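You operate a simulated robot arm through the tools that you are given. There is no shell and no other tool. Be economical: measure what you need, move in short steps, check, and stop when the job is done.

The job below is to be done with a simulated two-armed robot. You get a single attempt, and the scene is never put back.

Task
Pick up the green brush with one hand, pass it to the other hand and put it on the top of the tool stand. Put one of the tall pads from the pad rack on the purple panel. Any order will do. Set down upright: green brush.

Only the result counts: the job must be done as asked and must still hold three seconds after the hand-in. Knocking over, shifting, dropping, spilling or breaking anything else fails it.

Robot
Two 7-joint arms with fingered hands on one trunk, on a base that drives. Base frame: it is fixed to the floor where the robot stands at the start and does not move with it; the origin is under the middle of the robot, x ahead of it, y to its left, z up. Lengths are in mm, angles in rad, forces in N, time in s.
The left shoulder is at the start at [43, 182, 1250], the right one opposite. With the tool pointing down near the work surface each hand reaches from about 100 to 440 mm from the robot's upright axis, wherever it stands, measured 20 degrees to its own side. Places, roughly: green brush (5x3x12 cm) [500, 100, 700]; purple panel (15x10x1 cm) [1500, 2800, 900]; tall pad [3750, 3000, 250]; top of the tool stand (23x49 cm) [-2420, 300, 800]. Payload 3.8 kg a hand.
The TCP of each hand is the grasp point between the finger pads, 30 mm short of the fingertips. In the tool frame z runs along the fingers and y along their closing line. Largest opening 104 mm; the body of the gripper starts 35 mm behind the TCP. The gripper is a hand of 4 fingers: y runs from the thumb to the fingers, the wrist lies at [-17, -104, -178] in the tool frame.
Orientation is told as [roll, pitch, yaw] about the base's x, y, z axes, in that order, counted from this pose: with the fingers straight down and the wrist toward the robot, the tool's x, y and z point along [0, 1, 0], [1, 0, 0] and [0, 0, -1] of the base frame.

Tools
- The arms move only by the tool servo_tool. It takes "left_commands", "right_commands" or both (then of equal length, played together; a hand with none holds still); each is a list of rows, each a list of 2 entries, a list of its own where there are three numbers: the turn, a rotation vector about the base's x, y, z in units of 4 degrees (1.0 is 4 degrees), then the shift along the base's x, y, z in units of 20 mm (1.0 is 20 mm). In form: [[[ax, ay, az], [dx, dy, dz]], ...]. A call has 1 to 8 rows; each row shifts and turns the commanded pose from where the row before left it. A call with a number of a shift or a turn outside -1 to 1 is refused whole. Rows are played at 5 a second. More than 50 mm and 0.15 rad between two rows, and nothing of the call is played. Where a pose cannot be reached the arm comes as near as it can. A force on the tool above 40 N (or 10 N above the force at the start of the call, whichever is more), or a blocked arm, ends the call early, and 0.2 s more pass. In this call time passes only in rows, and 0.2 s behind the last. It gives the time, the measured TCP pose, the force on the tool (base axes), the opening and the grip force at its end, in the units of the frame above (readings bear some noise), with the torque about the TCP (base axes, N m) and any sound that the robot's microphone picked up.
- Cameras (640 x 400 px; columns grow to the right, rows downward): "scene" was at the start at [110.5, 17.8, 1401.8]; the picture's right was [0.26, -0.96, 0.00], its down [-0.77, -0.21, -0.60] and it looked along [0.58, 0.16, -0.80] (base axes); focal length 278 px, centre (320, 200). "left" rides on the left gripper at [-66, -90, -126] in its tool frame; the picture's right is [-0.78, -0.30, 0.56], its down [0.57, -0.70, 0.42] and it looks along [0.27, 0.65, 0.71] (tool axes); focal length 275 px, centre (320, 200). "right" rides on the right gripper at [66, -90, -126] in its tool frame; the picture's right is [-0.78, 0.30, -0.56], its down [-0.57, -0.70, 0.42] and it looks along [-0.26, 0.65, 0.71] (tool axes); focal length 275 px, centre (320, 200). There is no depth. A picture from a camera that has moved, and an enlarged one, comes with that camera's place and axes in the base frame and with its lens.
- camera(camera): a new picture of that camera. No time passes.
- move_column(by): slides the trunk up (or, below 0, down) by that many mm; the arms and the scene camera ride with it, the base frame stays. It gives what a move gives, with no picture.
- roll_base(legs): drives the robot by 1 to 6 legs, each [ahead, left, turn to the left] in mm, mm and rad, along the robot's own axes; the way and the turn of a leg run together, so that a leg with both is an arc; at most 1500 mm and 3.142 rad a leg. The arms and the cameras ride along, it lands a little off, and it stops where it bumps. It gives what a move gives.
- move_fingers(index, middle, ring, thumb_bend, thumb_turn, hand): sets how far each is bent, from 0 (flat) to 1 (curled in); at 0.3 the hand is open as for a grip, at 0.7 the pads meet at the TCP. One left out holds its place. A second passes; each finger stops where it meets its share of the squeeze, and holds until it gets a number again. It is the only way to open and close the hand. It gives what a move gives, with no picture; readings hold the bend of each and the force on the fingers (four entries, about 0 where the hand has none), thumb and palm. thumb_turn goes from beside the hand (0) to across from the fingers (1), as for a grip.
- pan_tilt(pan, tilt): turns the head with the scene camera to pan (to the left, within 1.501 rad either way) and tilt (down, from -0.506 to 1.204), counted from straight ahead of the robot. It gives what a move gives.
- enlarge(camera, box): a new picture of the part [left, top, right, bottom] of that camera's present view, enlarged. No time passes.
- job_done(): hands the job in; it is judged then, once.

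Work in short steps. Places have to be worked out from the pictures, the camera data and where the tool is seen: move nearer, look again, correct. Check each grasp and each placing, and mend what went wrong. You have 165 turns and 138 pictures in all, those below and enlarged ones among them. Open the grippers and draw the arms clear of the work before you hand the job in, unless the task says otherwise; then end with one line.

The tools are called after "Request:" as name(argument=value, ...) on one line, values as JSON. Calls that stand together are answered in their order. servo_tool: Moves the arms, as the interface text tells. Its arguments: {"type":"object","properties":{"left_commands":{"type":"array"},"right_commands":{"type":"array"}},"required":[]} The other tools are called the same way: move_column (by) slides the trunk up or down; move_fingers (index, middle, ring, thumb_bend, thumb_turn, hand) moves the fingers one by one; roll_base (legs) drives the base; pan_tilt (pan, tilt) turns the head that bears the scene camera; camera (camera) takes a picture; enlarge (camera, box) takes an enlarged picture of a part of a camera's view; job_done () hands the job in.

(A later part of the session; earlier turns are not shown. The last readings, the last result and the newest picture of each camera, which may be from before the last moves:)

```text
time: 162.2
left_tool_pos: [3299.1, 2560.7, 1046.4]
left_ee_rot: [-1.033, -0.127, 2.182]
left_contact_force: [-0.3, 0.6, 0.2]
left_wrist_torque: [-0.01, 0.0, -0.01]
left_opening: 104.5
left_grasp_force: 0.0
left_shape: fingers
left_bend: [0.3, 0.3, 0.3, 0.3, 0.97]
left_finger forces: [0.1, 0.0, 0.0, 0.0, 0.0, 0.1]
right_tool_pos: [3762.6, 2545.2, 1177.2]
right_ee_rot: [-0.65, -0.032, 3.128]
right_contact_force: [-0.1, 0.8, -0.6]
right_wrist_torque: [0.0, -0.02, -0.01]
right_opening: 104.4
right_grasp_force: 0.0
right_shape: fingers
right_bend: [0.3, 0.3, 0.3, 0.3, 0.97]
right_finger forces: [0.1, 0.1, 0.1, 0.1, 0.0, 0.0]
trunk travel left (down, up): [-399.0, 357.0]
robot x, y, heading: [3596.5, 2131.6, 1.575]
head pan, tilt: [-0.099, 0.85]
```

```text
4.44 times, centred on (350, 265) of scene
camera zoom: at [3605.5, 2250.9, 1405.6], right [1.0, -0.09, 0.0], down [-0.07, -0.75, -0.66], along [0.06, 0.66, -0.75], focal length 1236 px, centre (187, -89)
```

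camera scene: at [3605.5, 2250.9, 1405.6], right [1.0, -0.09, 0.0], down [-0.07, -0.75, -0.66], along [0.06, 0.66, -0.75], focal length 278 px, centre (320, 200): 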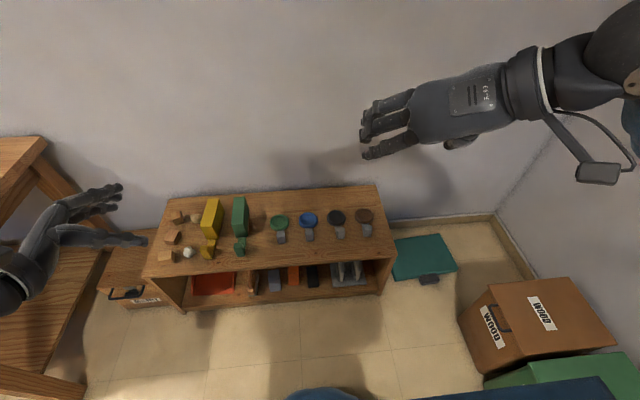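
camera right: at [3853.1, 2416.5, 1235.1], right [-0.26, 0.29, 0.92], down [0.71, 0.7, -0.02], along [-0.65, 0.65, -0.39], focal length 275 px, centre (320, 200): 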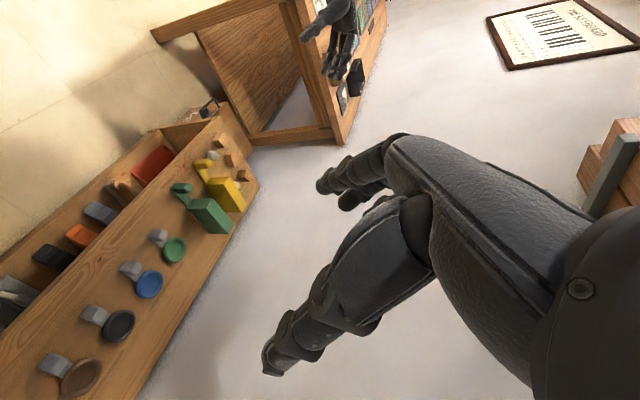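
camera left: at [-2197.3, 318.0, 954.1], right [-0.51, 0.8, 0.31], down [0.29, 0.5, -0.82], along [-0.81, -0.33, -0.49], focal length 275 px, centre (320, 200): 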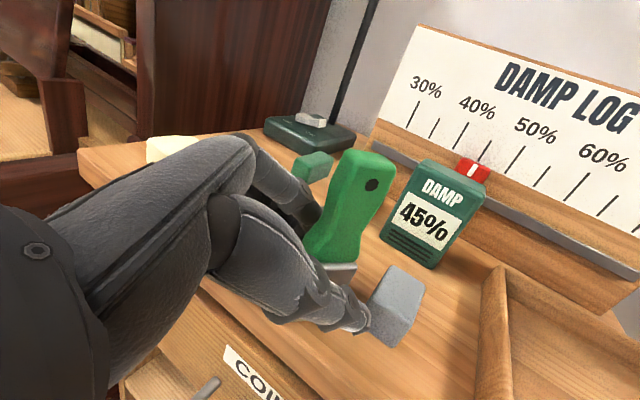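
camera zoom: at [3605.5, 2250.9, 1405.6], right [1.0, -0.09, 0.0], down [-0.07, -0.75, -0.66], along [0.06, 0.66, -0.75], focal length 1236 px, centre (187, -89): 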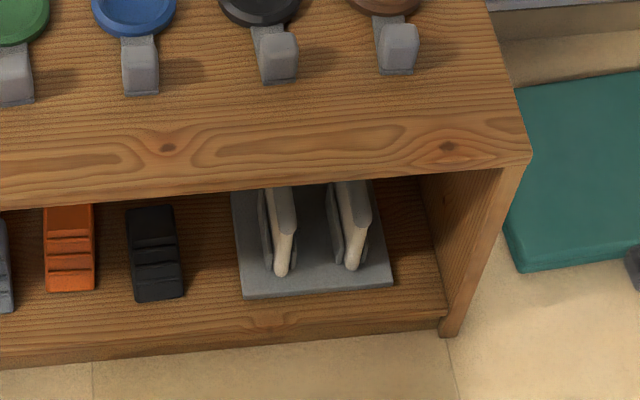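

Left pad: front face at about [3770, 2847], z 98 to 205, thin along x. The shelf underside is at z 394. I'll lower the trunk fully and tilt the hand a bit further forward.

Request:
move_column(by=-395)

Request:
servo_tool(right_commands=[[[0.5, 0, 0], [0, 0, -1]], [[0.5, 0, 0], [0, 0, -1]], [[0.5, 0, 0], [0, 0, -1]], [[0.5, 0, 0], [0, 0, -1]], [[0.5, 0, 0], [0, 0, -1]], [[0.5, 0, 0], [0, 0, -1]], [[0.5, 0, 0], [0, 0, -1]], [[0.1, 0, 0], [0, 0, -1]]])

Request:
servo_tool(right_commands=[[[0, 0, 0], [0, 0, -1]], [[0, 0, 0], [0, 0, -1]], [[0, 0, 0], [0, 0, -1]], [[0, 0, 0], [0, 0, -1]], [[0, 0, 0], [0, 0, -1]], [[0, 0, 0], [0, 0, -1]], [[0, 0, 0], [0, 0, -1]], [[0, 0, 0], [0, 0, -1]]])

Request:
servo_tool(right_commands=[[[0, 0, 0], [0, 0, -1]], [[0, 0, 0], [0, 0, -1]], [[0, 0, 0], [0, 0, -1]], [[0, 0, 0], [0, 0, -1]], [[0, 0, 0], [0, 0, -1]], [[0, 0, 0], [0, 0, -1]], [[0, 0, 0], [0, 0, -1]], [[0, 0, 0], [0, 0, -1]]])

Request:
camera(camera="scene")

```text
time: 165.9
left_tool_pos: [3299.1, 2593.7, 535.0]
left_ee_rot: [-0.839, 0.161, 2.182]
left_contact_force: [-0.3, -0.8, -0.1]
left_wrist_torque: [-0.01, 0.0, 0.0]
left_opening: 104.4
left_grasp_force: 0.0
left_shape: fingers
left_bend: [0.3, 0.3, 0.3, 0.3, 0.97]
left_finger forces: [0.1, 0.1, 0.0, 0.1, 0.0, 0.1]
right_tool_pos: [3761.4, 2620.2, 676.5]
right_ee_rot: [-0.32, -0.025, 3.119]
right_contact_force: [0.3, 0.0, 0.0]
right_wrist_torque: [-0.01, -0.02, -0.01]
right_opening: 104.3
right_grasp_force: 0.0
right_shape: fingers
right_bend: [0.3, 0.3, 0.3, 0.3, 0.97]
right_finger forces: [0.1, 0.0, 0.0, 0.1, 0.0, 0.0]
trunk travel left (down, up): [-4.0, 752.0]
robot x, y, heading: [3599.2, 2135.0, 1.574]
head pan, tilt: [-0.099, 0.85]
```

```text
time: 167.8
left_tool_pos: [3299.8, 2593.4, 534.7]
left_ee_rot: [-0.835, 0.16, 2.182]
left_contact_force: [-1.0, -0.8, 0.1]
left_wrist_torque: [0.01, 0.01, 0.01]
left_opening: 104.5
left_grasp_force: 0.0
left_shape: fingers
left_bend: [0.3, 0.3, 0.3, 0.3, 0.97]
left_finger forces: [0.1, 0.1, 0.0, 0.1, 0.0, 0.0]
right_tool_pos: [3763.3, 2629.2, 513.6]
right_ee_rot: [-0.573, -0.029, 3.126]
right_contact_force: [-1.1, 0.1, 1.1]
right_wrist_torque: [-0.01, -0.04, 0.02]
right_opening: 104.5
right_grasp_force: 0.1
right_shape: fingers
right_bend: [0.3, 0.3, 0.3, 0.3, 0.97]
right_finger forces: [0.0, 0.0, 0.0, 0.0, 0.0, 0.0]
right hand out of reach, approached as far as the arm can: row 1, 2
trunk travel left (down, up): [-4.0, 752.0]
robot x, y, heading: [3600.4, 2138.7, 1.578]
head pan, tilt: [-0.099, 0.85]
```

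```text
time: 169.6
left_tool_pos: [3298.2, 2593.8, 534.3]
left_ee_rot: [-0.835, 0.16, 2.184]
left_contact_force: [-0.2, 0.2, -0.2]
left_wrist_torque: [0.01, 0.0, 0.01]
left_opening: 104.2
left_grasp_force: 0.0
left_shape: fingers
left_bend: [0.3, 0.3, 0.3, 0.3, 0.97]
left_finger forces: [0.0, 0.0, 0.0, 0.0, 0.0, 0.1]
right_tool_pos: [3762.0, 2628.4, 354.6]
right_ee_rot: [-0.573, -0.03, 3.125]
right_contact_force: [-0.5, -0.6, -0.1]
right_wrist_torque: [-0.02, 0.0, -0.02]
right_opening: 104.2
right_grasp_force: 0.0
right_shape: fingers
right_bend: [0.3, 0.3, 0.3, 0.3, 0.97]
right_finger forces: [0.0, 0.0, 0.0, 0.1, 0.1, 0.1]
trunk travel left (down, up): [-4.0, 752.0]
robot x, y, heading: [3602.6, 2134.3, 1.575]
head pan, tilt: [-0.099, 0.85]
```

```text
time: 171.3
left_tool_pos: [3298.8, 2594.6, 534.0]
left_ee_rot: [-0.835, 0.16, 2.185]
left_contact_force: [-0.3, -0.1, -0.6]
left_wrist_torque: [-0.02, 0.01, -0.01]
left_opening: 104.5
left_grasp_force: 0.0
left_shape: fingers
left_bend: [0.3, 0.3, 0.3, 0.3, 0.97]
left_finger forces: [0.0, 0.1, 0.0, 0.0, 0.0, 0.0]
right_tool_pos: [3762.6, 2627.4, 193.1]
right_ee_rot: [-0.571, -0.03, 3.126]
right_contact_force: [0.8, 0.3, -0.7]
right_wrist_torque: [-0.03, 0.0, 0.01]
right_opening: 104.3
right_grasp_force: 0.1
right_shape: fingers
right_bend: [0.3, 0.3, 0.3, 0.3, 0.97]
right_finger forces: [0.0, 0.1, 0.1, 0.0, 0.0, 0.0]
trunk travel left (down, up): [-4.0, 752.0]
robot x, y, heading: [3599.1, 2130.9, 1.578]
head pan, tilt: [-0.099, 0.85]
```

```text
41 pictures are left
camera scene: at [3604.2, 2446.0, 994.2], right [1.0, -0.09, 0.0], down [-0.07, -0.75, -0.66], along [0.06, 0.66, -0.75], focal length 278 px, centre (320, 200)
```

scene: 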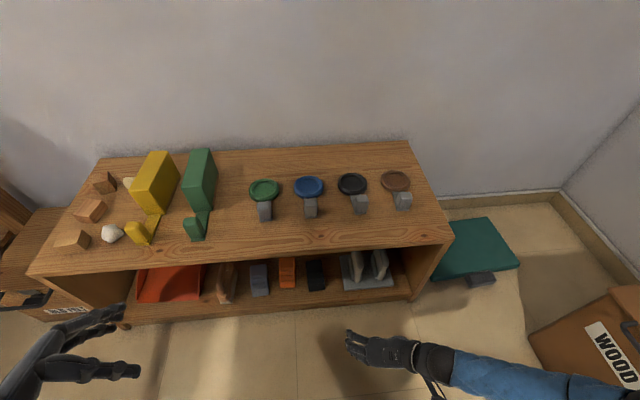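

The lean brought the hand down to z 193 in front of the shelf. I'll zoom on the rack to refine the pad's place.

Request:
enlarge(camera="scene", box=[310, 220, 440, 310])

Request:
camera(camera="right")

```text
4.44 times, centred on (375, 265) of scene
camera zoom: at [3604.2, 2446.0, 994.2], right [1.0, -0.09, 0.0], down [-0.07, -0.75, -0.66], along [0.06, 0.66, -0.75], focal length 1236 px, centre (76, -89)
```

zoom: 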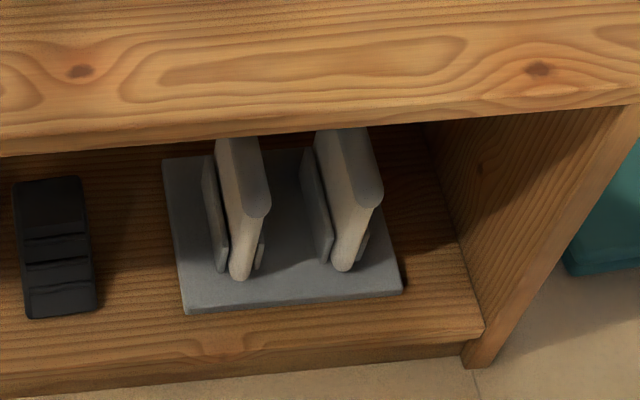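

```text
39 pictures are left
camera right: at [3853.8, 2503.1, 260.3], right [-0.26, 0.35, 0.9], down [0.71, 0.7, -0.07], along [-0.65, 0.62, -0.44], focal length 275 px, centre (320, 200)
```

right: 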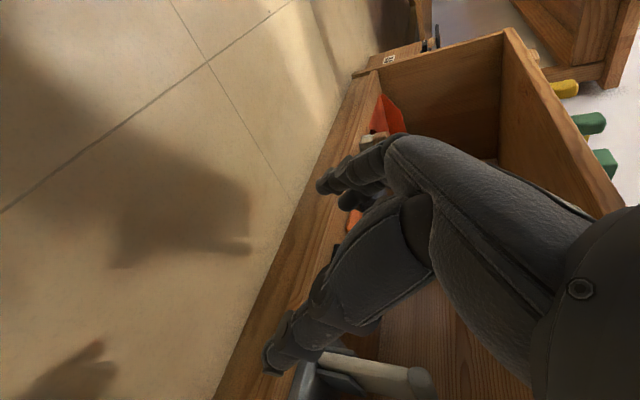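

Refined: the left pad's top is at z 202, its front at y 2847 and its centre at x 3769, about 17 mm thick. I'll tilt the hand further forward, narrow the opening, and centre x.

Request:
servo_tool(right_commands=[[[1, 0, 0], [0, 0, 0.1]], [[1, 0, 0], [0, 0, 0.1]], [[1, 0, 0], [0, 0, 0.1]], [[1, 0, 0], [0, 0, 0.1]], [[1, 0, 0], [0.3, 0, 0.1]]])

Request:
move_fingers(hand="right", index=0.47, middle=0.47, ring=0.47, thumb_bend=0.47)

Request:
roll_base(legs=[[150, 0, 0]])

Request:
enlarge(camera="scene", box=[290, 220, 490, 400])

Request:
camera(camera="right")

```text
time: 172.6
left_tool_pos: [3298.7, 2593.3, 533.1]
left_ee_rot: [-0.836, 0.159, 2.183]
left_contact_force: [-0.1, 0.2, -0.5]
left_wrist_torque: [-0.02, -0.04, -0.01]
left_opening: 104.4
left_grasp_force: 0.1
left_shape: fingers
left_bend: [0.3, 0.3, 0.3, 0.3, 0.97]
left_finger forces: [0.0, 0.0, 0.0, 0.0, 0.0, 0.1]
right_tool_pos: [3768.6, 2628.3, 204.3]
right_ee_rot: [-0.923, -0.032, 3.138]
right_contact_force: [-0.9, 0.4, 0.9]
right_wrist_torque: [-0.06, -0.02, -0.04]
right_opening: 104.3
right_grasp_force: 0.1
right_shape: fingers
right_bend: [0.3, 0.3, 0.3, 0.3, 0.97]
right_finger forces: [0.0, 0.0, 0.0, 0.0, 0.0, 0.0]
trunk travel left (down, up): [-4.0, 752.0]
robot x, y, heading: [3596.0, 2139.7, 1.576]
head pan, tilt: [-0.099, 0.85]
```

```text
time: 173.6
left_tool_pos: [3299.4, 2593.1, 533.3]
left_ee_rot: [-0.836, 0.162, 2.183]
left_contact_force: [-0.2, 0.1, -0.4]
left_wrist_torque: [0.01, 0.0, 0.0]
left_opening: 104.6
left_grasp_force: 0.0
left_shape: fingers
left_bend: [0.3, 0.3, 0.3, 0.3, 0.97]
left_finger forces: [0.0, 0.1, 0.1, 0.0, 0.0, 0.1]
right_tool_pos: [3769.1, 2629.5, 203.6]
right_ee_rot: [-0.921, -0.034, 3.138]
right_contact_force: [-0.9, 0.4, 0.0]
right_wrist_torque: [-0.01, -0.04, 0.0]
right_opening: 62.0
right_grasp_force: 0.0
right_shape: fingers
right_bend: [0.47, 0.47, 0.47, 0.47, 0.97]
right_finger forces: [0.0, 0.0, 0.0, 0.0, 0.1, 0.0]
trunk travel left (down, up): [-4.0, 752.0]
robot x, y, heading: [3597.3, 2133.3, 1.576]
head pan, tilt: [-0.099, 0.85]
```

```text
time: 174.9
left_tool_pos: [3297.3, 2741.2, 533.8]
left_ee_rot: [-0.836, 0.161, 2.186]
left_contact_force: [-0.8, 1.0, 0.1]
left_wrist_torque: [0.04, 0.01, 0.01]
left_opening: 104.4
left_grasp_force: 0.0
left_shape: fingers
left_bend: [0.3, 0.3, 0.3, 0.3, 0.97]
left_finger forces: [0.0, 0.1, 0.0, 0.0, 0.0, 0.1]
right_tool_pos: [3767.7, 2778.1, 203.2]
right_ee_rot: [-0.921, -0.034, 3.137]
right_contact_force: [-0.4, -0.4, 0.5]
right_wrist_torque: [0.03, 0.01, -0.02]
right_opening: 62.3
right_grasp_force: 0.0
right_shape: fingers
right_bend: [0.47, 0.47, 0.47, 0.47, 0.97]
right_finger forces: [0.1, 0.0, 0.0, 0.0, 0.0, 0.1]
trunk travel left (down, up): [-4.0, 752.0]
robot x, y, heading: [3597.8, 2285.4, 1.577]
head pan, tilt: [-0.099, 0.85]
```

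```text
2.22 times, centred on (390, 310) of scene
camera zoom: at [3603.1, 2594.4, 994.3], right [1.0, -0.09, 0.0], down [-0.07, -0.75, -0.66], along [0.06, 0.66, -0.75], focal length 618 px, centre (164, -44)
```

zoom: 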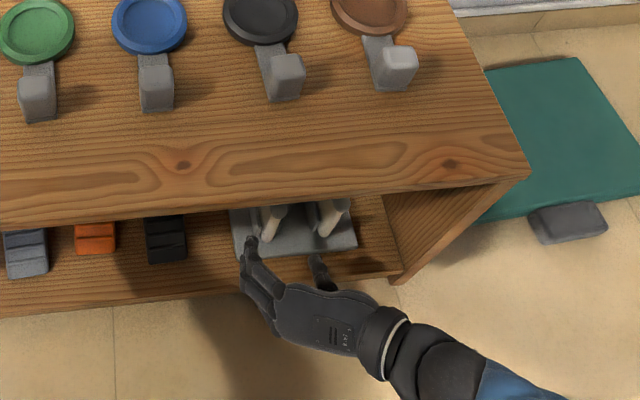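

```text
37 pictures are left
camera right: at [3858.5, 2637.5, 224.4], right [-0.26, 0.03, 0.96], down [0.71, 0.68, 0.18], along [-0.65, 0.73, -0.2], focal length 275 px, centre (320, 200)
```

right: 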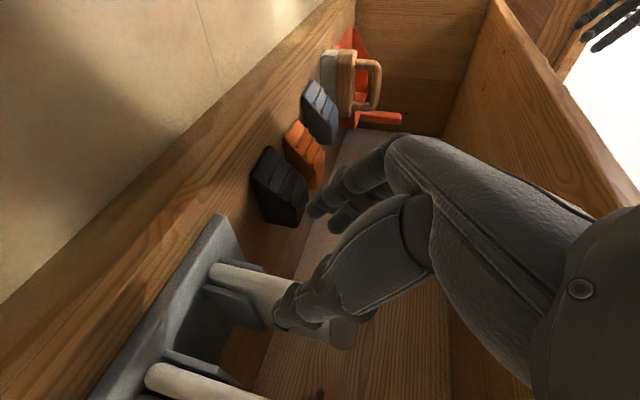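

The pad lies between thumb and fingers in line with the approach. I'll drive forward another 75 mm and check.

Request:
roll_base(legs=[[75, 0, 0]])

Request:
camera(camera="right")

Request:
enlarge(camera="scene", box=[290, 260, 490, 400])

```text
time: 175.9
left_tool_pos: [3296.5, 2816.8, 533.9]
left_ee_rot: [-0.837, 0.162, 2.185]
left_contact_force: [-0.4, 0.5, -0.4]
left_wrist_torque: [0.01, 0.01, -0.01]
left_opening: 104.2
left_grasp_force: 0.0
left_shape: fingers
left_bend: [0.3, 0.3, 0.3, 0.3, 0.97]
left_finger forces: [0.0, 0.0, 0.0, 0.1, 0.0, 0.0]
right_tool_pos: [3767.9, 2852.3, 203.6]
right_ee_rot: [-0.922, -0.032, 3.138]
right_contact_force: [0.2, -0.5, -0.2]
right_wrist_torque: [-0.02, 0.02, -0.06]
right_opening: 62.2
right_grasp_force: 0.0
right_shape: fingers
right_bend: [0.47, 0.47, 0.47, 0.47, 0.97]
right_finger forces: [0.0, 0.1, 0.0, 0.0, 0.1, 0.1]
trunk travel left (down, up): [-4.0, 752.0]
robot x, y, heading: [3598.4, 2356.0, 1.583]
head pan, tilt: [-0.099, 0.85]
```

```text
36 pictures are left
camera right: at [3857.8, 2712.6, 224.3], right [-0.26, 0.03, 0.96], down [0.71, 0.68, 0.18], along [-0.65, 0.73, -0.2], focal length 275 px, centre (320, 200)
```

right: 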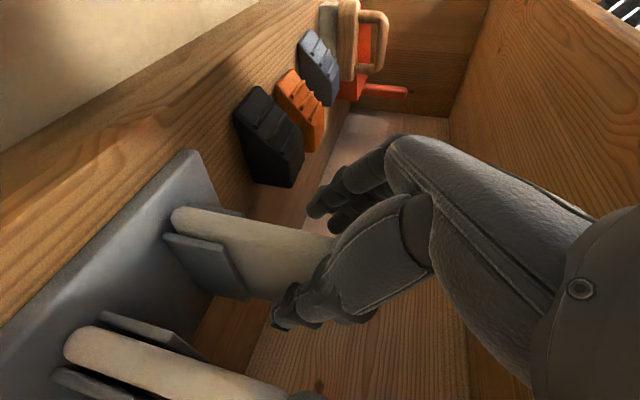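

```text
2.86 times, centred on (390, 330) of scene
camera zoom: at [3602.4, 2669.4, 994.3], right [1.0, -0.09, 0.0], down [-0.07, -0.75, -0.66], along [0.06, 0.66, -0.75], focal length 795 px, centre (120, -171)
```

zoom: 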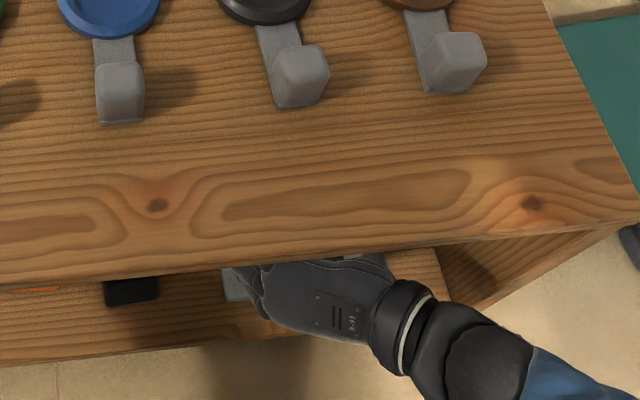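

The pad runs between thumb and fingers, above the rack's flanges. I'll close the right hand.

Request:
move_fingers(hand="right", index=0.76, middle=0.76, ring=0.76, thumb_bend=0.76)

Request:
camera(camera="right")

```text
time: 176.9
left_tool_pos: [3296.2, 2816.8, 533.8]
left_ee_rot: [-0.837, 0.162, 2.185]
left_contact_force: [0.3, 0.2, 0.1]
left_wrist_torque: [0.0, 0.01, -0.01]
left_opening: 104.3
left_grasp_force: 0.1
left_shape: fingers
left_bend: [0.3, 0.3, 0.3, 0.3, 0.97]
left_finger forces: [0.1, 0.1, 0.0, 0.0, 0.1, 0.0]
right_tool_pos: [3765.9, 2851.7, 203.2]
right_ee_rot: [-0.921, -0.032, 3.137]
right_contact_force: [0.5, -0.3, -1.9]
right_wrist_torque: [-0.13, -0.35, 0.02]
right_opening: 12.1
right_grasp_force: 19.8
right_shape: fingers
right_bend: [0.74, 0.74, 0.74, 0.65, 0.96]
right_finger forces: [7.1, 6.4, 6.9, 0.0, 19.9, 0.1]
trunk travel left (down, up): [-4.0, 752.0]
robot x, y, heading: [3596.7, 2359.6, 1.58]
head pan, tilt: [-0.099, 0.85]
```

```text
34 pictures are left
camera right: at [3858.0, 2712.4, 224.1], right [-0.26, 0.03, 0.96], down [0.71, 0.68, 0.18], along [-0.65, 0.73, -0.2], focal length 275 px, centre (320, 200)
```

right: 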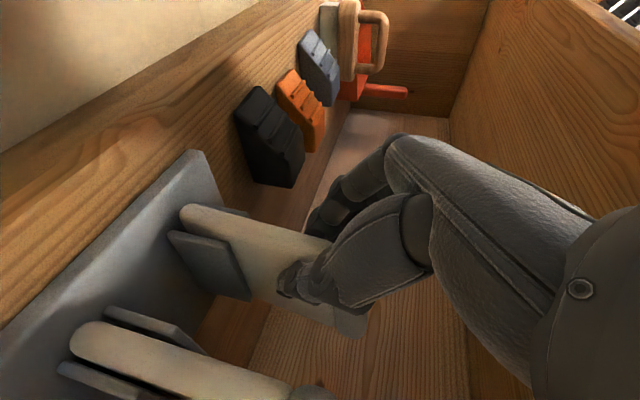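

Firm grip on all digits, about 20 N. I'll lift straight up 55 mm.

Request:
servo_tool(right_commands=[[[0, 0, 0], [0, 0, 0.35]], [[0, 0, 0], [0, 0, 0.6]], [[0, 0, 0], [0, 0, 0.6]], [[0, 0, 0], [0, 0, 0.6]], [[0, 0, 0], [0, 0, 0.6]]])

Request:
camera(camera="right")

```text
time: 178.1
left_tool_pos: [3296.6, 2817.1, 534.2]
left_ee_rot: [-0.834, 0.16, 2.186]
left_contact_force: [-0.3, -0.3, -0.6]
left_wrist_torque: [0.0, 0.01, -0.02]
left_opening: 104.2
left_grasp_force: 0.0
left_shape: fingers
left_bend: [0.3, 0.3, 0.3, 0.3, 0.97]
left_finger forces: [0.0, 0.0, 0.0, 0.0, 0.1, 0.1]
right_tool_pos: [3765.8, 2851.5, 258.6]
right_ee_rot: [-0.92, -0.034, 3.136]
right_contact_force: [-0.3, 0.3, -1.0]
right_wrist_torque: [-0.02, 0.02, 0.0]
right_opening: 12.4
right_grasp_force: 18.1
right_shape: fingers
right_bend: [0.75, 0.75, 0.75, 0.65, 0.94]
right_finger forces: [11.5, 4.2, 2.1, 0.0, 17.6, 0.0]
trunk travel left (down, up): [-4.0, 752.0]
robot x, y, heading: [3597.3, 2356.1, 1.578]
head pan, tilt: [-0.099, 0.85]
```

```text
33 pictures are left
camera right: at [3857.1, 2712.4, 278.9], right [-0.26, 0.03, 0.96], down [0.71, 0.68, 0.18], along [-0.65, 0.73, -0.2], focal length 275 px, centre (320, 200)
```

right: 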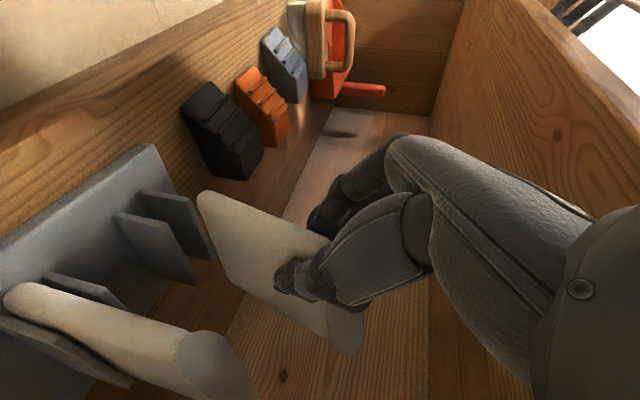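

The pad is clear of its slot and the other pad is undisturbed. I'll back the robot out.

Request:
roll_base(legs=[[-330, 0, 0]])

Request:
servo_tool(right_commands=[[[0, 0, 0], [0, 0, 1]], [[0, 0, 0], [0, 0, 1]], [[0, 0, 0], [0, 0, 1]], [[0, 0, 0], [0, 0, 1]], [[0, 0, 0], [0, 0, 1]], [[0, 0, 0], [0, 0, 1]], [[0, 0, 0], [0, 0, 1]], [[0, 0, 0], [0, 0, 1]]])

Request:
servo_tool(right_commands=[[[0, 0, 0], [0, 0, 1]], [[0, 0, 0], [0, 0, 1]], [[0, 0, 0], [0, 0, 1]], [[0, 0, 0], [0, 0, 1]], [[0, 0, 0], [0, 0, 1]], [[0, 0, 0], [0, 0, 1]], [[0, 0, 0], [0, 0, 1]], [[0, 0, 0], [0, 0, 1]]])

Request:
move_column(by=395)

Request:
camera(camera="right")

```text
time: 180.3
left_tool_pos: [3299.9, 2489.5, 533.0]
left_ee_rot: [-0.835, 0.162, 2.183]
left_contact_force: [0.8, -0.7, 0.0]
left_wrist_torque: [-0.02, 0.02, 0.0]
left_opening: 104.2
left_grasp_force: 0.1
left_shape: fingers
left_bend: [0.3, 0.3, 0.3, 0.3, 0.97]
left_finger forces: [0.0, 0.0, 0.0, 0.0, 0.0, 0.0]
right_tool_pos: [3769.2, 2524.0, 257.5]
right_ee_rot: [-0.923, -0.034, 3.138]
right_contact_force: [0.0, -0.2, -0.8]
right_wrist_torque: [-0.03, -0.05, 0.0]
right_opening: 12.2
right_grasp_force: 17.5
right_shape: fingers
right_bend: [0.75, 0.75, 0.75, 0.65, 0.94]
right_finger forces: [11.5, 4.2, 2.1, 0.0, 17.5, 0.1]
trunk travel left (down, up): [-4.0, 752.0]
robot x, y, heading: [3595.8, 2030.0, 1.579]
head pan, tilt: [-0.099, 0.85]
```

```text
time: 182.1
left_tool_pos: [3298.2, 2489.2, 534.6]
left_ee_rot: [-0.836, 0.161, 2.184]
left_contact_force: [0.3, -0.4, -0.2]
left_wrist_torque: [0.0, -0.01, -0.01]
left_opening: 104.5
left_grasp_force: 0.2
left_shape: fingers
left_bend: [0.3, 0.3, 0.3, 0.3, 0.97]
left_finger forces: [0.0, 0.0, 0.1, 0.0, 0.0, 0.1]
right_tool_pos: [3768.5, 2524.0, 418.1]
right_ee_rot: [-0.92, -0.033, 3.136]
right_contact_force: [0.2, 0.6, -0.8]
right_wrist_torque: [-0.01, 0.02, -0.02]
right_opening: 12.2
right_grasp_force: 17.6
right_shape: fingers
right_bend: [0.75, 0.75, 0.75, 0.65, 0.94]
right_finger forces: [11.3, 4.4, 1.9, 0.0, 17.5, 0.1]
trunk travel left (down, up): [-4.0, 752.0]
robot x, y, heading: [3601.6, 2031.6, 1.578]
head pan, tilt: [-0.099, 0.85]
```

```text
time: 183.9
left_tool_pos: [3299.5, 2489.3, 532.0]
left_ee_rot: [-0.837, 0.162, 2.184]
left_contact_force: [0.6, 0.5, 0.4]
left_wrist_torque: [0.02, -0.04, 0.0]
left_opening: 104.2
left_grasp_force: 0.1
left_shape: fingers
left_bend: [0.3, 0.3, 0.3, 0.3, 0.97]
left_finger forces: [0.0, 0.0, 0.0, 0.1, 0.0, 0.1]
right_tool_pos: [3772.8, 2541.0, 560.8]
right_ee_rot: [-0.92, -0.034, 3.139]
right_contact_force: [0.4, 0.1, -1.5]
right_wrist_torque: [-0.03, 0.02, -0.01]
right_opening: 12.2
right_grasp_force: 17.1
right_shape: fingers
right_bend: [0.75, 0.75, 0.75, 0.65, 0.94]
right_finger forces: [11.3, 4.4, 1.9, 0.0, 17.4, 0.1]
right hand out of reach, approached as far as the arm can: row 7, 8
trunk travel left (down, up): [-4.0, 752.0]
robot x, y, heading: [3597.2, 2034.0, 1.575]
head pan, tilt: [-0.099, 0.85]
```

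```text
time: 187.7
left_tool_pos: [3299.4, 2489.4, 928.2]
left_ee_rot: [-0.837, 0.162, 2.184]
left_contact_force: [0.1, 0.2, 0.9]
left_wrist_torque: [0.01, -0.01, 0.02]
left_opening: 104.2
left_grasp_force: 0.1
left_shape: fingers
left_bend: [0.3, 0.3, 0.3, 0.3, 0.97]
left_finger forces: [0.0, 0.0, 0.0, 0.1, 0.0, 0.0]
right_tool_pos: [3772.9, 2542.2, 955.3]
right_ee_rot: [-0.922, -0.032, 3.138]
right_contact_force: [-0.2, -0.3, -0.2]
right_wrist_torque: [-0.06, 0.0, 0.0]
right_opening: 12.6
right_grasp_force: 17.5
right_shape: fingers
right_bend: [0.75, 0.75, 0.75, 0.65, 0.94]
right_finger forces: [11.3, 4.2, 1.9, 0.1, 17.4, 0.1]
trunk travel left (down, up): [-399.0, 357.0]
robot x, y, heading: [3602.2, 2027.3, 1.571]
head pan, tilt: [-0.099, 0.85]
```

```text
32 pictures are left
camera right: at [3863.0, 2402.7, 976.6], right [-0.26, 0.03, 0.96], down [0.71, 0.68, 0.18], along [-0.65, 0.73, -0.2], focal length 275 px, centre (320, 200)
```

right: 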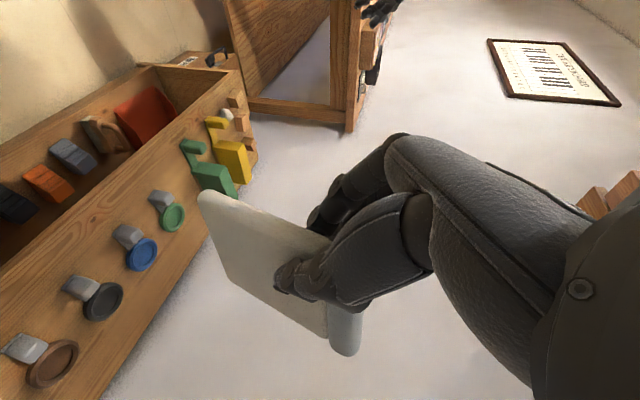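

The pad is held firmly. To lay it on the panel I need it close to horizontal, so I'll test rolling the hand about the forward axis here in free space.

Request:
servo_tool(right_commands=[[[0, -1, 0], [0, 0, 0.5]], [[0, -1, 0], [0, 0, 0.5]], [[0, -1, 0], [0, 0, 0.5]], [[0, -1, 0], [0, 0, 0.5]], [[0, -1, 0], [0, 0, 0.5]], [[0, -1, 0], [0, 0, 0.5]], [[0, -1, 0], [0, 0, 0.5]], [[0, -1, 0], [0, 0, 0.5]]])

Request:
servo_tool(right_commands=[[[0, -1, 0], [0, 0, 0]], [[0, -1, 0], [0, 0, 0]], [[0, -1, 0], [0, 0, 0]], [[0, -1, 0], [0, 0, 0]], [[0, -1, 0], [0, 0, 0]], [[0, -1, 0], [0, 0, 0]], [[0, -1, 0], [0, 0, 0]], [[0, -1, 0], [0, 0, 0]]])

Request:
camera(camera="right")

Request:
camera(camera="scene")

```text
time: 189.5
left_tool_pos: [3299.2, 2489.7, 928.1]
left_ee_rot: [-0.835, 0.161, 2.183]
left_contact_force: [0.4, 0.5, 0.3]
left_wrist_torque: [-0.01, 0.0, 0.03]
left_opening: 103.9
left_grasp_force: 0.0
left_shape: fingers
left_bend: [0.3, 0.3, 0.3, 0.3, 0.97]
left_finger forces: [0.0, 0.0, 0.0, 0.0, 0.0, 0.0]
right_tool_pos: [3771.5, 2541.9, 1035.3]
right_ee_rot: [-0.923, 0.527, 3.136]
right_contact_force: [0.4, -0.5, -0.9]
right_wrist_torque: [-0.04, 0.0, -0.02]
right_opening: 12.6
right_grasp_force: 17.2
right_shape: fingers
right_bend: [0.75, 0.75, 0.75, 0.65, 0.94]
right_finger forces: [11.4, 4.6, 1.8, 0.0, 17.3, 0.1]
trunk travel left (down, up): [-399.0, 357.0]
robot x, y, heading: [3597.8, 2029.0, 1.574]
head pan, tilt: [-0.099, 0.85]
```

```text
time: 191.3
left_tool_pos: [3298.9, 2490.7, 930.1]
left_ee_rot: [-0.837, 0.159, 2.185]
left_contact_force: [0.4, -0.4, 0.1]
left_wrist_torque: [-0.03, -0.02, 0.04]
left_opening: 104.0
left_grasp_force: 0.0
left_shape: fingers
left_bend: [0.3, 0.3, 0.3, 0.3, 0.97]
left_finger forces: [0.0, 0.0, 0.0, 0.0, 0.1, 0.0]
right_tool_pos: [3771.4, 2542.7, 1035.4]
right_ee_rot: [-0.928, 1.086, 3.133]
right_contact_force: [0.2, 1.0, -0.9]
right_wrist_torque: [-0.01, 0.07, 0.03]
right_opening: 12.5
right_grasp_force: 17.6
right_shape: fingers
right_bend: [0.75, 0.75, 0.76, 0.65, 0.94]
right_finger forces: [11.6, 4.8, 1.7, 0.0, 17.2, 0.1]
trunk travel left (down, up): [-399.0, 357.0]
robot x, y, heading: [3597.5, 2029.1, 1.577]
head pan, tilt: [-0.099, 0.85]
```

```text
31 pictures are left
camera right: at [3794.0, 2402.7, 1126.1], right [-0.98, 0.03, 0.18], down [0.15, 0.68, 0.72], along [-0.11, 0.73, -0.67], focal length 275 px, centre (320, 200)
```

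right: 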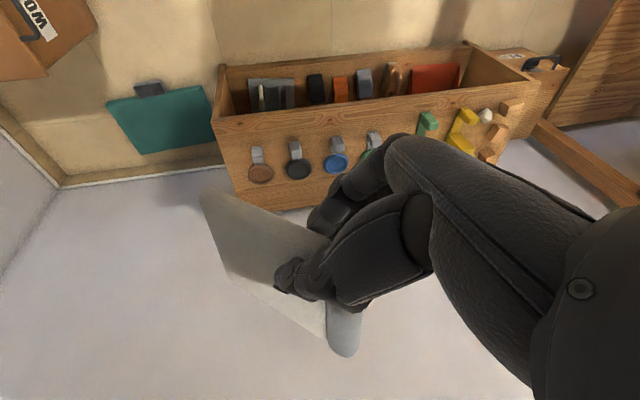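

```text
30 pictures are left
camera scene: at [3605.9, 2147.2, 1405.5], right [1.0, -0.09, 0.0], down [-0.07, -0.75, -0.66], along [0.06, 0.66, -0.75], focal length 278 px, centre (320, 200)
```

scene: 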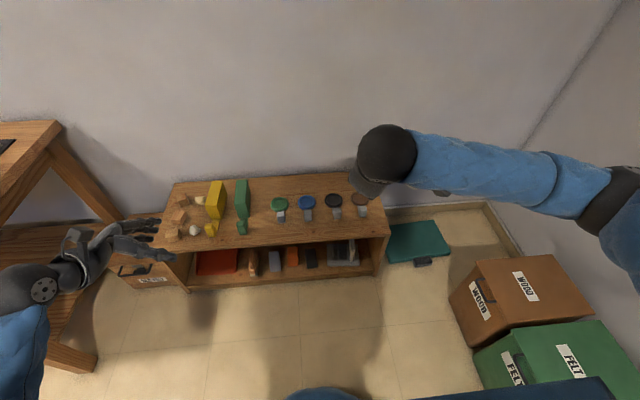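

Rolling to -64° works well, with the forearm high above. I'll back off 200 mm, strafe left along the corridor to the purple panel, and look.

Request:
roll_base(legs=[[-220, 0, 0], [0, 1200, 0], [0, 1040, 0]])

Request:
pan_tilt(pan=-0.2, tilt=0.6)

Request:
camera(camera="scene")

Request:
camera(camera="right")

```text
time: 203.7
left_tool_pos: [1059.1, 2270.4, 928.6]
left_ee_rot: [-0.838, 0.162, 2.172]
left_contact_force: [-0.2, -0.6, 0.0]
left_wrist_torque: [0.02, 0.01, -0.01]
left_opening: 104.4
left_grasp_force: 0.0
left_shape: fingers
left_bend: [0.3, 0.3, 0.3, 0.3, 0.97]
left_finger forces: [0.1, 0.1, 0.0, 0.0, 0.0, 0.1]
right_tool_pos: [1531.9, 2317.7, 1036.2]
right_ee_rot: [-0.93, 1.083, 3.123]
right_contact_force: [0.8, -0.5, -0.6]
right_wrist_torque: [-0.04, 0.03, 0.0]
right_opening: 12.4
right_grasp_force: 17.2
right_shape: fingers
right_bend: [0.75, 0.75, 0.76, 0.65, 0.94]
right_finger forces: [11.5, 4.9, 1.7, 0.0, 17.2, 0.0]
trunk travel left (down, up): [-399.0, 357.0]
robot x, y, heading: [1353.7, 1813.2, 1.561]
head pan, tilt: [-0.099, 0.85]
```

```text
time: 204.4
left_tool_pos: [1057.7, 2271.5, 929.0]
left_ee_rot: [-0.836, 0.161, 2.173]
left_contact_force: [-0.5, -0.6, 0.1]
left_wrist_torque: [-0.01, 0.01, 0.01]
left_opening: 104.4
left_grasp_force: 0.1
left_shape: fingers
left_bend: [0.3, 0.3, 0.3, 0.3, 0.97]
left_finger forces: [0.0, 0.1, 0.1, 0.0, 0.1, 0.0]
right_tool_pos: [1531.6, 2318.5, 1035.9]
right_ee_rot: [-0.929, 1.085, 3.122]
right_contact_force: [-0.1, 0.0, -1.1]
right_wrist_torque: [-0.03, 0.04, -0.01]
right_opening: 12.9
right_grasp_force: 17.5
right_shape: fingers
right_bend: [0.75, 0.75, 0.76, 0.65, 0.94]
right_finger forces: [11.5, 4.8, 1.8, 0.1, 17.3, 0.0]
trunk travel left (down, up): [-399.0, 357.0]
robot x, y, heading: [1356.2, 1807.0, 1.57]
head pan, tilt: [-0.201, 0.6]
```

```text
29 pictures are left
camera scene: at [1371.2, 1934.2, 1426.4], right [0.98, -0.2, 0.0], down [-0.12, -0.55, -0.82], along [0.17, 0.81, -0.57], focal length 278 px, centre (320, 200)
```

scene: 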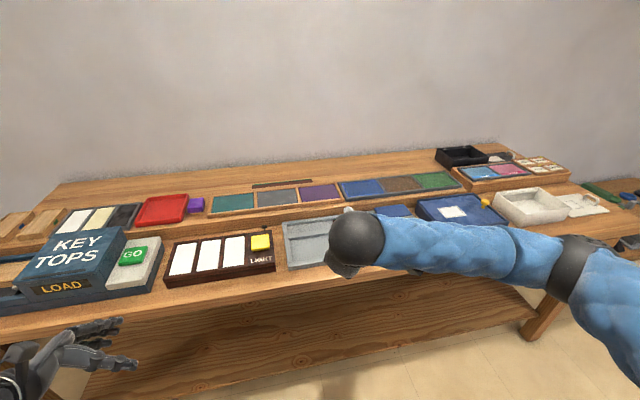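

```text
28 pictures are left
camera right: at [1552.3, 2178.9, 1125.9], right [-0.98, 0.04, 0.18], down [0.16, 0.68, 0.72], along [-0.1, 0.73, -0.67], focal length 275 px, centre (320, 200)
```

right: 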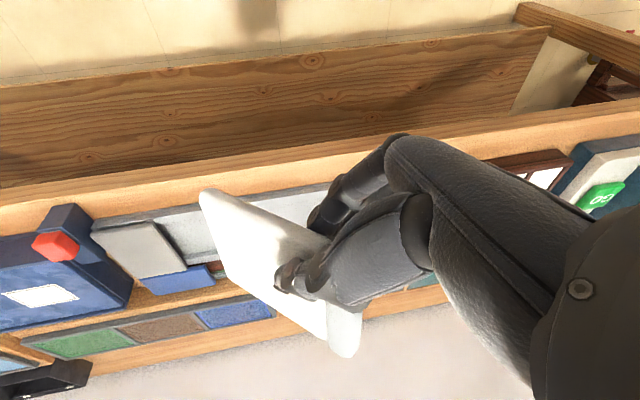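

Triangulation puts the purple panel at about [1544, 2790, 860]. I'll zoom to refine its extents.

Request:
enlarge(camera="scene", box=[240, 160, 400, 260])

```text
4.00 times, centred on (320, 210) of scene
camera zoom: at [1371.2, 1934.2, 1426.4], right [0.98, -0.2, 0.0], down [-0.12, -0.55, -0.82], along [0.17, 0.81, -0.57], focal length 1112 px, centre (320, 160)
```

zoom: 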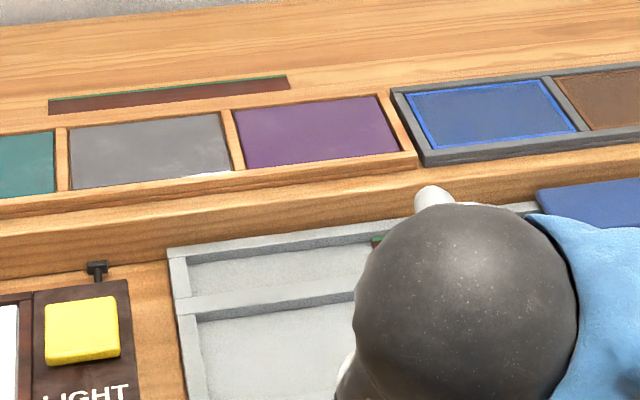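

Panel centre is at about [1545, 2803, 852], 150 wide by 100 deep, with only the low grey tray in front. I'll raise the left hand clear of the key-top box and drive ahead.

Request:
servo_tool(left_commands=[[[0, 0, 0], [0, -0.3, 1]], [[0, 0, 0], [0, -0.3, 1]], [[0, 0, 0], [0, -0.3, 1]], [[0, 0, 0], [0, -0.3, 1]], [[0, 0, 0], [0, -0.3, 1]], [[0, 0, 0], [0, -0.3, 1]], [[0, 0, 0], [0, -0.3, 1]], [[0, 0, 0], [0, -0.3, 1]]])

Request:
roll_base(legs=[[265, 0, 0]])

Request:
pan_tilt(pan=-0.25, tilt=0.75)

Request:
camera(camera="scene")

```text
time: 206.2
left_tool_pos: [1058.0, 2224.4, 1088.5]
left_ee_rot: [-0.838, 0.16, 2.171]
left_contact_force: [-0.1, -0.4, 0.2]
left_wrist_torque: [-0.02, -0.01, 0.05]
left_opening: 104.3
left_grasp_force: 0.1
left_shape: fingers
left_bend: [0.3, 0.3, 0.3, 0.3, 0.97]
left_finger forces: [0.1, 0.0, 0.1, 0.1, 0.0, 0.1]
right_tool_pos: [1531.3, 2319.5, 1034.9]
right_ee_rot: [-0.928, 1.082, 3.122]
right_contact_force: [-0.2, -0.2, -1.1]
right_wrist_torque: [-0.02, 0.04, -0.01]
right_opening: 12.7
right_grasp_force: 17.7
right_shape: fingers
right_bend: [0.75, 0.75, 0.76, 0.65, 0.94]
right_finger forces: [11.4, 4.8, 1.7, 0.0, 17.2, 0.0]
trunk travel left (down, up): [-399.0, 357.0]
robot x, y, heading: [1351.9, 1806.2, 1.567]
head pan, tilt: [-0.201, 0.6]
```

```text
time: 208.1
left_tool_pos: [1055.5, 2488.5, 1088.4]
left_ee_rot: [-0.836, 0.163, 2.177]
left_contact_force: [-0.4, -0.1, -0.2]
left_wrist_torque: [-0.01, 0.0, -0.03]
left_opening: 104.3
left_grasp_force: 0.1
left_shape: fingers
left_bend: [0.3, 0.3, 0.3, 0.3, 0.97]
left_finger forces: [0.0, 0.0, 0.0, 0.0, 0.1, 0.1]
right_tool_pos: [1530.8, 2585.4, 1034.6]
right_ee_rot: [-0.926, 1.083, 3.126]
right_contact_force: [0.0, 1.0, -0.9]
right_wrist_torque: [-0.05, 0.03, 0.0]
right_opening: 12.7
right_grasp_force: 17.9
right_shape: fingers
right_bend: [0.75, 0.75, 0.76, 0.65, 0.94]
right_finger forces: [11.5, 4.8, 1.6, 0.0, 17.3, 0.1]
trunk travel left (down, up): [-399.0, 357.0]
robot x, y, heading: [1354.2, 2073.5, 1.571]
head pan, tilt: [-0.201, 0.6]
```

```text
time: 208.8
left_tool_pos: [1056.6, 2487.8, 1088.7]
left_ee_rot: [-0.837, 0.163, 2.174]
left_contact_force: [-0.4, -0.1, -0.8]
left_wrist_torque: [-0.01, -0.01, -0.02]
left_opening: 104.2
left_grasp_force: 0.0
left_shape: fingers
left_bend: [0.3, 0.3, 0.3, 0.3, 0.97]
left_finger forces: [0.1, 0.0, 0.0, 0.0, 0.0, 0.0]
right_tool_pos: [1531.3, 2585.5, 1034.5]
right_ee_rot: [-0.927, 1.083, 3.127]
right_contact_force: [0.2, 0.1, -1.6]
right_wrist_torque: [-0.05, 0.01, 0.01]
right_opening: 12.4
right_grasp_force: 17.3
right_shape: fingers
right_bend: [0.75, 0.75, 0.76, 0.65, 0.94]
right_finger forces: [11.5, 4.8, 1.7, 0.1, 17.2, 0.1]
trunk travel left (down, up): [-399.0, 357.0]
robot x, y, heading: [1358.1, 2073.5, 1.565]
head pan, tilt: [-0.25, 0.75]
```

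```text
26 pictures are left
camera scene: at [1374.4, 2192.8, 1413.6], right [0.97, -0.25, 0.0], down [-0.17, -0.66, -0.73], along [0.18, 0.71, -0.68], focal length 278 px, centre (320, 200)
```

scene: 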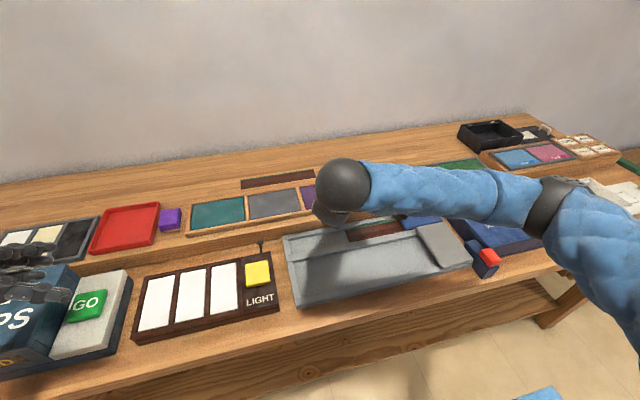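

I'll extend the right hand forward over the panel, lowering some, and look with its own camera.

Request:
servo_tool(right_commands=[[[0, 0, 0], [0, 1, -0.3]], [[0, 0, 0], [0, 1, -0.3]], [[0, 0, 0], [0, 1, -0.3]], [[0, 0, 0], [0, 1, -0.3]], [[0, 0, 0], [0, 1, -0.3]], [[0, 0, 0], [0, 1, -0.3]], [[0, 0, 0], [0, 1, -0.3]], [[0, 0, 0], [0, 1, -0.3]]])

Request:
camera(camera="right")

Request:
camera(camera="scene")

```text
time: 210.6
left_tool_pos: [1055.6, 2487.4, 1088.3]
left_ee_rot: [-0.838, 0.163, 2.174]
left_contact_force: [-0.4, -0.2, -0.3]
left_wrist_torque: [0.05, -0.04, 0.01]
left_opening: 104.2
left_grasp_force: 0.1
left_shape: fingers
left_bend: [0.3, 0.3, 0.3, 0.3, 0.97]
left_finger forces: [0.0, 0.0, 0.0, 0.0, 0.1, 0.0]
right_tool_pos: [1530.1, 2743.9, 987.4]
right_ee_rot: [-0.929, 1.084, 3.125]
right_contact_force: [0.0, 0.5, -0.4]
right_wrist_torque: [-0.04, 0.06, -0.01]
right_opening: 12.6
right_grasp_force: 17.7
right_shape: fingers
right_bend: [0.75, 0.75, 0.76, 0.65, 0.94]
right_finger forces: [11.6, 4.8, 1.7, 0.0, 17.1, 0.1]
trunk travel left (down, up): [-399.0, 357.0]
robot x, y, heading: [1351.8, 2072.0, 1.569]
head pan, tilt: [-0.25, 0.75]
```

```text
25 pictures are left
camera right: at [1550.8, 2604.3, 1077.1], right [-0.98, 0.03, 0.18], down [0.16, 0.68, 0.72], along [-0.1, 0.73, -0.67], focal length 275 px, centre (320, 200)
```

right: 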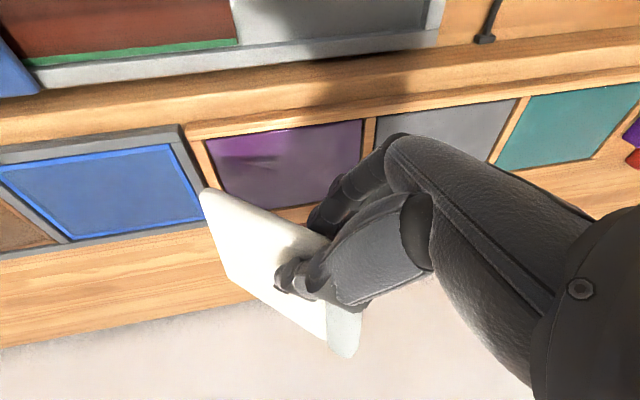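

```text
24 pictures are left
camera scene: at [1374.1, 2193.4, 1413.5], right [0.97, -0.25, 0.0], down [-0.17, -0.66, -0.73], along [0.18, 0.71, -0.68], focal length 278 px, centre (320, 200)
```

scene: 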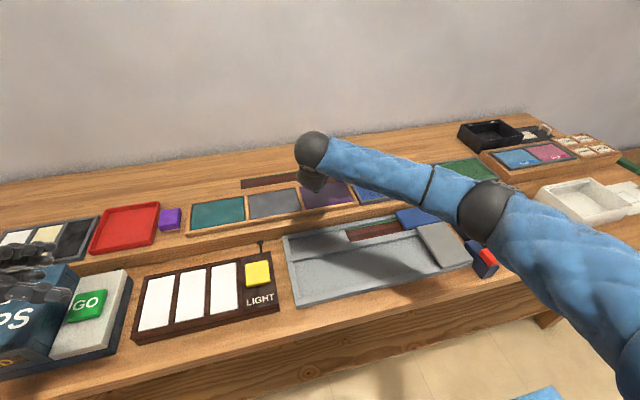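

The hand camera gives the panel centre as [1548, 2800, 848], and the pad's lower edge hangs at about x 1607, z 957. I'll shift slightly and lower 85 mm.

Request:
servo_tool(right_commands=[[[0, 0, 0], [-0.1, 0.3, -0.5]], [[0, 0, 0], [-0.1, 0.3, -0.6]], [[0, 0, 0], [0, 0, -0.7]], [[0, 0, 0], [0, 0, -0.7]], [[0, 0, 0], [0, 0, -0.7]], [[0, 0, 0], [0, 0, -0.6]], [[0, 0, 0], [0, 0, -0.4]]])

Request:
camera(camera="right")

Request:
enlarge(camera="scene", box=[270, 110, 430, 230])

```text
time: 212.2
left_tool_pos: [1054.8, 2486.3, 1089.7]
left_ee_rot: [-0.838, 0.162, 2.174]
left_contact_force: [-0.3, -0.2, 0.4]
left_wrist_torque: [0.0, -0.01, 0.01]
left_opening: 104.3
left_grasp_force: 0.1
left_shape: fingers
left_bend: [0.3, 0.3, 0.3, 0.3, 0.97]
left_finger forces: [0.0, 0.0, 0.0, 0.0, 0.1, 0.0]
right_tool_pos: [1523.5, 2755.8, 904.9]
right_ee_rot: [-0.938, 1.083, 3.122]
right_contact_force: [-9.4, 1.7, 11.1]
right_wrist_torque: [0.14, -0.62, 0.13]
right_opening: 13.2
right_grasp_force: 18.6
right_shape: fingers
right_bend: [0.75, 0.75, 0.75, 0.62, 0.98]
right_finger forces: [4.4, 4.0, 8.1, 0.0, 21.7, 0.0]
trunk travel left (down, up): [-399.0, 357.0]
robot x, y, heading: [1356.8, 2071.8, 1.57]
head pan, tilt: [-0.25, 0.75]
```

```text
23 pictures are left
camera right: at [1544.7, 2616.6, 995.3], right [-0.98, 0.03, 0.19], down [0.16, 0.68, 0.72], along [-0.11, 0.73, -0.67], focal length 275 px, centre (320, 200)
```

right: 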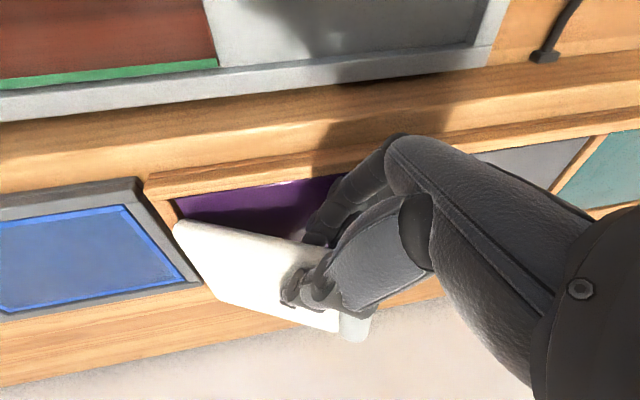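

```text
3.33 times, centred on (350, 170) of scene
camera zoom: at [1372.5, 2191.9, 1413.8], right [0.97, -0.25, 0.0], down [-0.17, -0.66, -0.73], along [0.18, 0.71, -0.68], focal length 927 px, centre (220, 300)
```

zoom: 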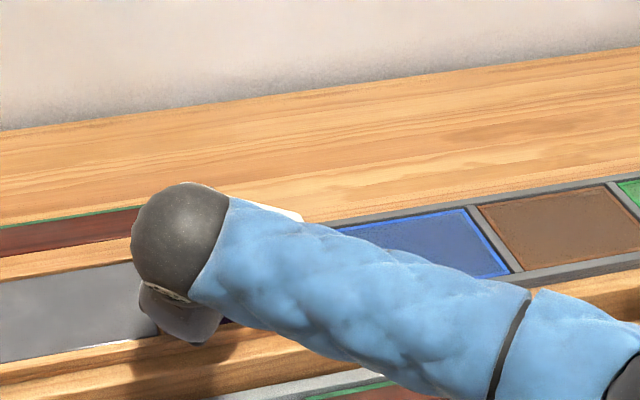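

The pad's lower edge touched at the panel's right rim, about 30 mm too far right and back. I'll lift slightly, shift left and toward me, and lower again.

Request:
servo_tool(right_commands=[[[0, 0, 0], [0, 0, 0.8]], [[0, 0, 0], [-0.5, -0.5, 0.2]], [[0, 0, 0], [-0.5, -0.5, 0]], [[0, 0, 0], [-0.5, -0.4, 0]]])

Request:
camera(camera="right")

```text
time: 213.2
left_tool_pos: [1055.3, 2488.1, 1088.9]
left_ee_rot: [-0.836, 0.163, 2.174]
left_contact_force: [-1.0, 0.8, 0.3]
left_wrist_torque: [-0.02, 0.0, -0.04]
left_opening: 104.2
left_grasp_force: 0.1
left_shape: fingers
left_bend: [0.3, 0.3, 0.3, 0.3, 0.97]
left_finger forces: [0.1, 0.0, 0.1, 0.0, 0.0, 0.0]
right_tool_pos: [1497.2, 2728.6, 923.5]
right_ee_rot: [-0.928, 1.085, 3.124]
right_contact_force: [1.4, 1.7, 1.7]
right_wrist_torque: [0.04, -0.2, 0.11]
right_opening: 13.4
right_grasp_force: 15.8
right_shape: fingers
right_bend: [0.75, 0.75, 0.76, 0.62, 0.96]
right_finger forces: [7.1, 4.4, 3.7, 0.1, 16.6, 0.1]
trunk travel left (down, up): [-399.0, 357.0]
robot x, y, heading: [1353.4, 2073.9, 1.563]
head pan, tilt: [-0.25, 0.75]
```

```text
21 pictures are left
camera right: at [1516.7, 2588.2, 1013.3], right [-0.98, 0.03, 0.18], down [0.16, 0.68, 0.72], along [-0.1, 0.73, -0.67], focal length 275 px, centre (320, 200)
```

right: 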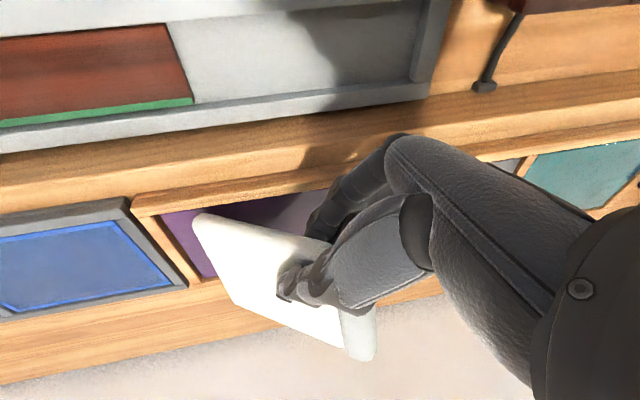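

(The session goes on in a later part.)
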